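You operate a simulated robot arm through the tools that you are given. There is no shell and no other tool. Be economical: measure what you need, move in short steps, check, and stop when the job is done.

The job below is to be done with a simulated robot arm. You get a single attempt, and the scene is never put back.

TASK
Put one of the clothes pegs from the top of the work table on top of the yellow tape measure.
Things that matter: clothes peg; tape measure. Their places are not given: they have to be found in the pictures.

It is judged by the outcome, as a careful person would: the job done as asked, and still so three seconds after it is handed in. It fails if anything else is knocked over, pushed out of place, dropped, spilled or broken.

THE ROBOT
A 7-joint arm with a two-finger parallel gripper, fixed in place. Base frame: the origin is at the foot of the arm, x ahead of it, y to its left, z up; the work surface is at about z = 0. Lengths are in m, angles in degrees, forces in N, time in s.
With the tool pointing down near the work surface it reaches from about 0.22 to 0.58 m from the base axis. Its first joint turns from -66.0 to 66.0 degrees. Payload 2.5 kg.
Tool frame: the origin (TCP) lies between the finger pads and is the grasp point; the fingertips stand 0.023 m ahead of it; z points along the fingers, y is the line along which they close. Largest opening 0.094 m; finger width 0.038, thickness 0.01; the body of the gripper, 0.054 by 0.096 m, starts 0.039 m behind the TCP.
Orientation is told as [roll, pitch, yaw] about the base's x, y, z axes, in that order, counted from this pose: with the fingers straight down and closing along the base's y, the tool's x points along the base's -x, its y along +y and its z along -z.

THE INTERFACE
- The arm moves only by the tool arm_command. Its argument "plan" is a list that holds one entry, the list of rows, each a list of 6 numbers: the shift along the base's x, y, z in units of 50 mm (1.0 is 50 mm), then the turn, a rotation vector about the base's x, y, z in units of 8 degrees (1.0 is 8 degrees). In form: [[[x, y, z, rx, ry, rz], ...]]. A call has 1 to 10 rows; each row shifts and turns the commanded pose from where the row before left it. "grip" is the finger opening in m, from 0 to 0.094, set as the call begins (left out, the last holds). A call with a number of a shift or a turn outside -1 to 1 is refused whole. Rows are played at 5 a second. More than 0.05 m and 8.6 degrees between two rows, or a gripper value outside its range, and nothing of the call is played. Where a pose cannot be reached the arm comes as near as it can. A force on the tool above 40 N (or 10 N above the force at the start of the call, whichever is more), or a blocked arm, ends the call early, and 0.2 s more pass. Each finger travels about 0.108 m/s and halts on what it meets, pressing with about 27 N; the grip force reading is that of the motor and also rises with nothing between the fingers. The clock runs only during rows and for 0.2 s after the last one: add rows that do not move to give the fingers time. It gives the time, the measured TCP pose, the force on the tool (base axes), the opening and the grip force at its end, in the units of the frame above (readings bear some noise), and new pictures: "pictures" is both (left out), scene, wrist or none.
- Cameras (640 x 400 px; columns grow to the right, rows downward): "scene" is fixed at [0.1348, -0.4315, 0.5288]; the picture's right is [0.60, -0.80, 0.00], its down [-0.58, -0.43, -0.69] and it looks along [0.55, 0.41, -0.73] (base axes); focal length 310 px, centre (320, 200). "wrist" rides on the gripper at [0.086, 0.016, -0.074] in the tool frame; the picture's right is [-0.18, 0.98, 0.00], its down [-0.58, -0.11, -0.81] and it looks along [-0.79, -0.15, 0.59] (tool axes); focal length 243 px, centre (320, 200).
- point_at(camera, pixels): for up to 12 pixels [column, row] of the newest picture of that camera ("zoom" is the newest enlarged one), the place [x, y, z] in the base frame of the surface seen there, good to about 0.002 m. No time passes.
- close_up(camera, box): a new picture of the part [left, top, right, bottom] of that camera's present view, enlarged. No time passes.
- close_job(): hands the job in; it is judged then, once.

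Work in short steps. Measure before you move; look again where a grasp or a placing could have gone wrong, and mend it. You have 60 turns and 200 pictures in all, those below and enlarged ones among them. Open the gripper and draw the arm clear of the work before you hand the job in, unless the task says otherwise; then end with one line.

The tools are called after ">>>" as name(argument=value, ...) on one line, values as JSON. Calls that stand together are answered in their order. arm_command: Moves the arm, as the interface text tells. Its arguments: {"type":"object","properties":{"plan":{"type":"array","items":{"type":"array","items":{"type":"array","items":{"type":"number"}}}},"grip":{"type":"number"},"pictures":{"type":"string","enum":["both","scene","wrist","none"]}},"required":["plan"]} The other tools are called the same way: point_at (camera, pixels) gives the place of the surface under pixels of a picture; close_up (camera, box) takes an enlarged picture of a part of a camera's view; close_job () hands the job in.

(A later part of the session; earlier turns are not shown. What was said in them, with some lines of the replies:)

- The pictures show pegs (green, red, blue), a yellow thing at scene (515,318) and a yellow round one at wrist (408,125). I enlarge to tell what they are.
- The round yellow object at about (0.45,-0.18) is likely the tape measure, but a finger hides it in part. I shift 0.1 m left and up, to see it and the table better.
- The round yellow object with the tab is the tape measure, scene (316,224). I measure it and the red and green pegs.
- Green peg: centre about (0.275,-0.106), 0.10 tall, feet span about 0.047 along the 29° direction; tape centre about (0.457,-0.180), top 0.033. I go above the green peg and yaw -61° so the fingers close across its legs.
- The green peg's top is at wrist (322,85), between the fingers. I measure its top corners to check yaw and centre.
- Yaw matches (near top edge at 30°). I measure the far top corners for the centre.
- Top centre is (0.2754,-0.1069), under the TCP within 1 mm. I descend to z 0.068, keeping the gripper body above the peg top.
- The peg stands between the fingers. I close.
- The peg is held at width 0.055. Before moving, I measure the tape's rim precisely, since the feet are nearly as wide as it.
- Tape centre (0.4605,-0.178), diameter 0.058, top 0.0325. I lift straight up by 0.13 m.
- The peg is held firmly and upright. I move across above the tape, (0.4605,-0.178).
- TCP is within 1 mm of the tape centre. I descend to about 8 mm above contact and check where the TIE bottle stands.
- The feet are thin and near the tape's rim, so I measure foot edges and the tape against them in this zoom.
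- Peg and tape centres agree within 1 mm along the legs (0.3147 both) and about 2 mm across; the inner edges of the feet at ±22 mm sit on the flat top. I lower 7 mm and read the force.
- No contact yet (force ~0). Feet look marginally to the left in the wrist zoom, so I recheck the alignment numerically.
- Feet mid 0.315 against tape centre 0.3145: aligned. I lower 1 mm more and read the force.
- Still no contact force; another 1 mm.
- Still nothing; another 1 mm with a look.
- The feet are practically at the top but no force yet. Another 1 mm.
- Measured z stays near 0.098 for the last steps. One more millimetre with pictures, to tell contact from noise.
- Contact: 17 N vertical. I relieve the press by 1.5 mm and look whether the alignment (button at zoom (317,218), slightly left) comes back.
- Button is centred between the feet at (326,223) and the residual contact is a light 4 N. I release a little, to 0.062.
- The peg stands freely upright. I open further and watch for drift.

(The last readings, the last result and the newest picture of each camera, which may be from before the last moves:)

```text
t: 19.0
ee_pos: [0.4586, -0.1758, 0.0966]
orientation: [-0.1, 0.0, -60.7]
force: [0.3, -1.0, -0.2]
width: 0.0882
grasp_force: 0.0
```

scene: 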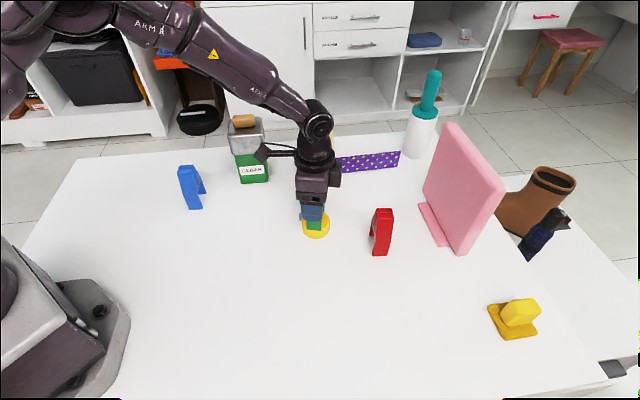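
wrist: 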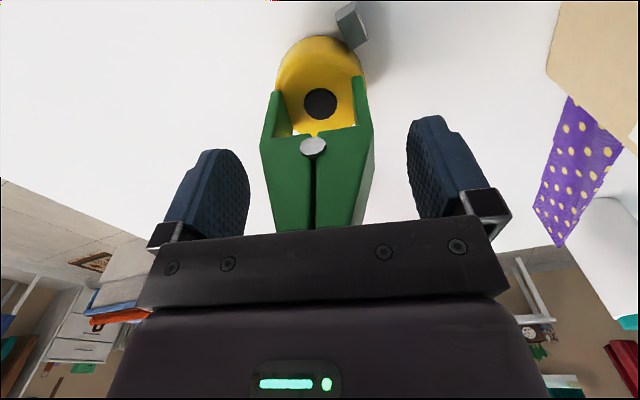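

It stands still. I raise the hand straight up, slowly at first.

>>> arm_command(plan=[[[0, 0, 0.2, 0, 0, 0], [0, 0, 0.3, 0, 0, 0], [0, 0, 0.5, 0, 0, 0], [0, 0, 0.5, 0, 0, 0], [0, 0, 0.6, 0, 0, 0], [0, 0, 0.6, 0, 0, 0], [0, 0, 0.3, 0, 0, 0], [-0.5, 0, 0, 0, 0, 0], [-0.8, 0, 0, 0, 0, 0], [-0.8, 0, 0, 0, 0, 0]]])

>>> close_up(camera="scene", box=[276, 160, 372, 250])

```text
t: 21.2
ee_pos: [0.3545, -0.1762, 0.2468]
orientation: [0.1, 0.0, -60.8]
force: [-0.3, 0.1, -0.2]
width: 0.088
grasp_force: 0.1
```

scene: 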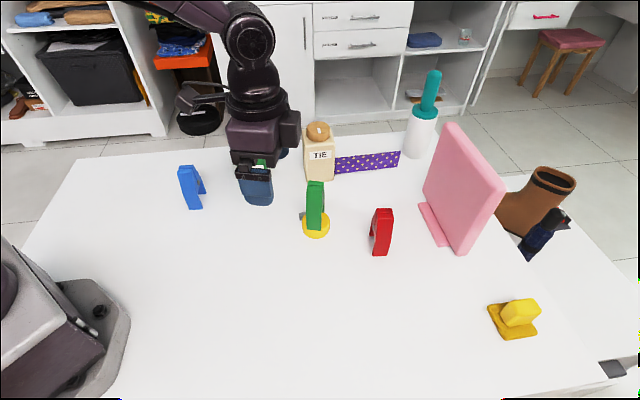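
wrist: 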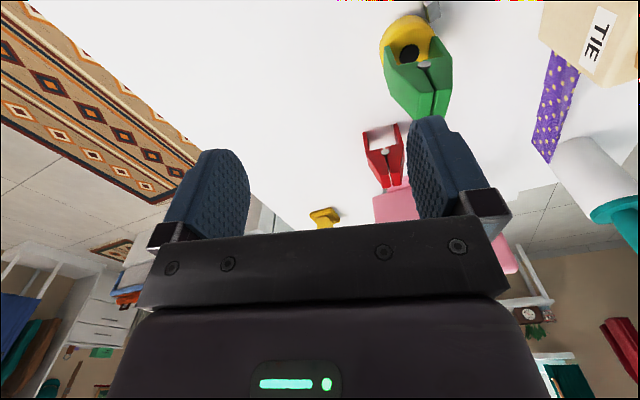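

```text
4.44 times, centred on (324, 205) of scene
```

zoom: 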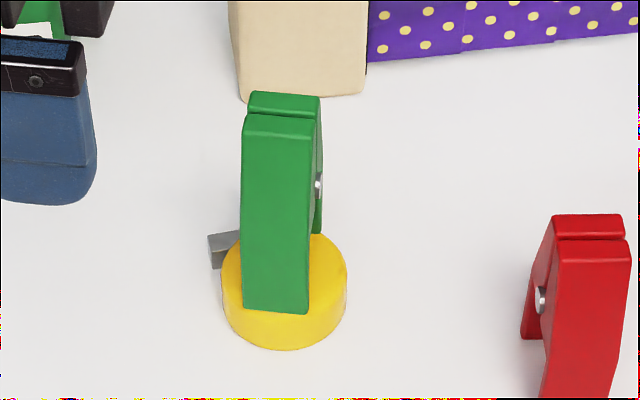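

The green peg stands upright on the tape, the arm is clear and open, and nothing else has moved, so I hand in.

>>> close_job()

```text
The job is handed in.
```

The green clothes peg is standing upright on top of the yellow tape measure; nothing else was disturbed, and the arm is clear with its gripper open.
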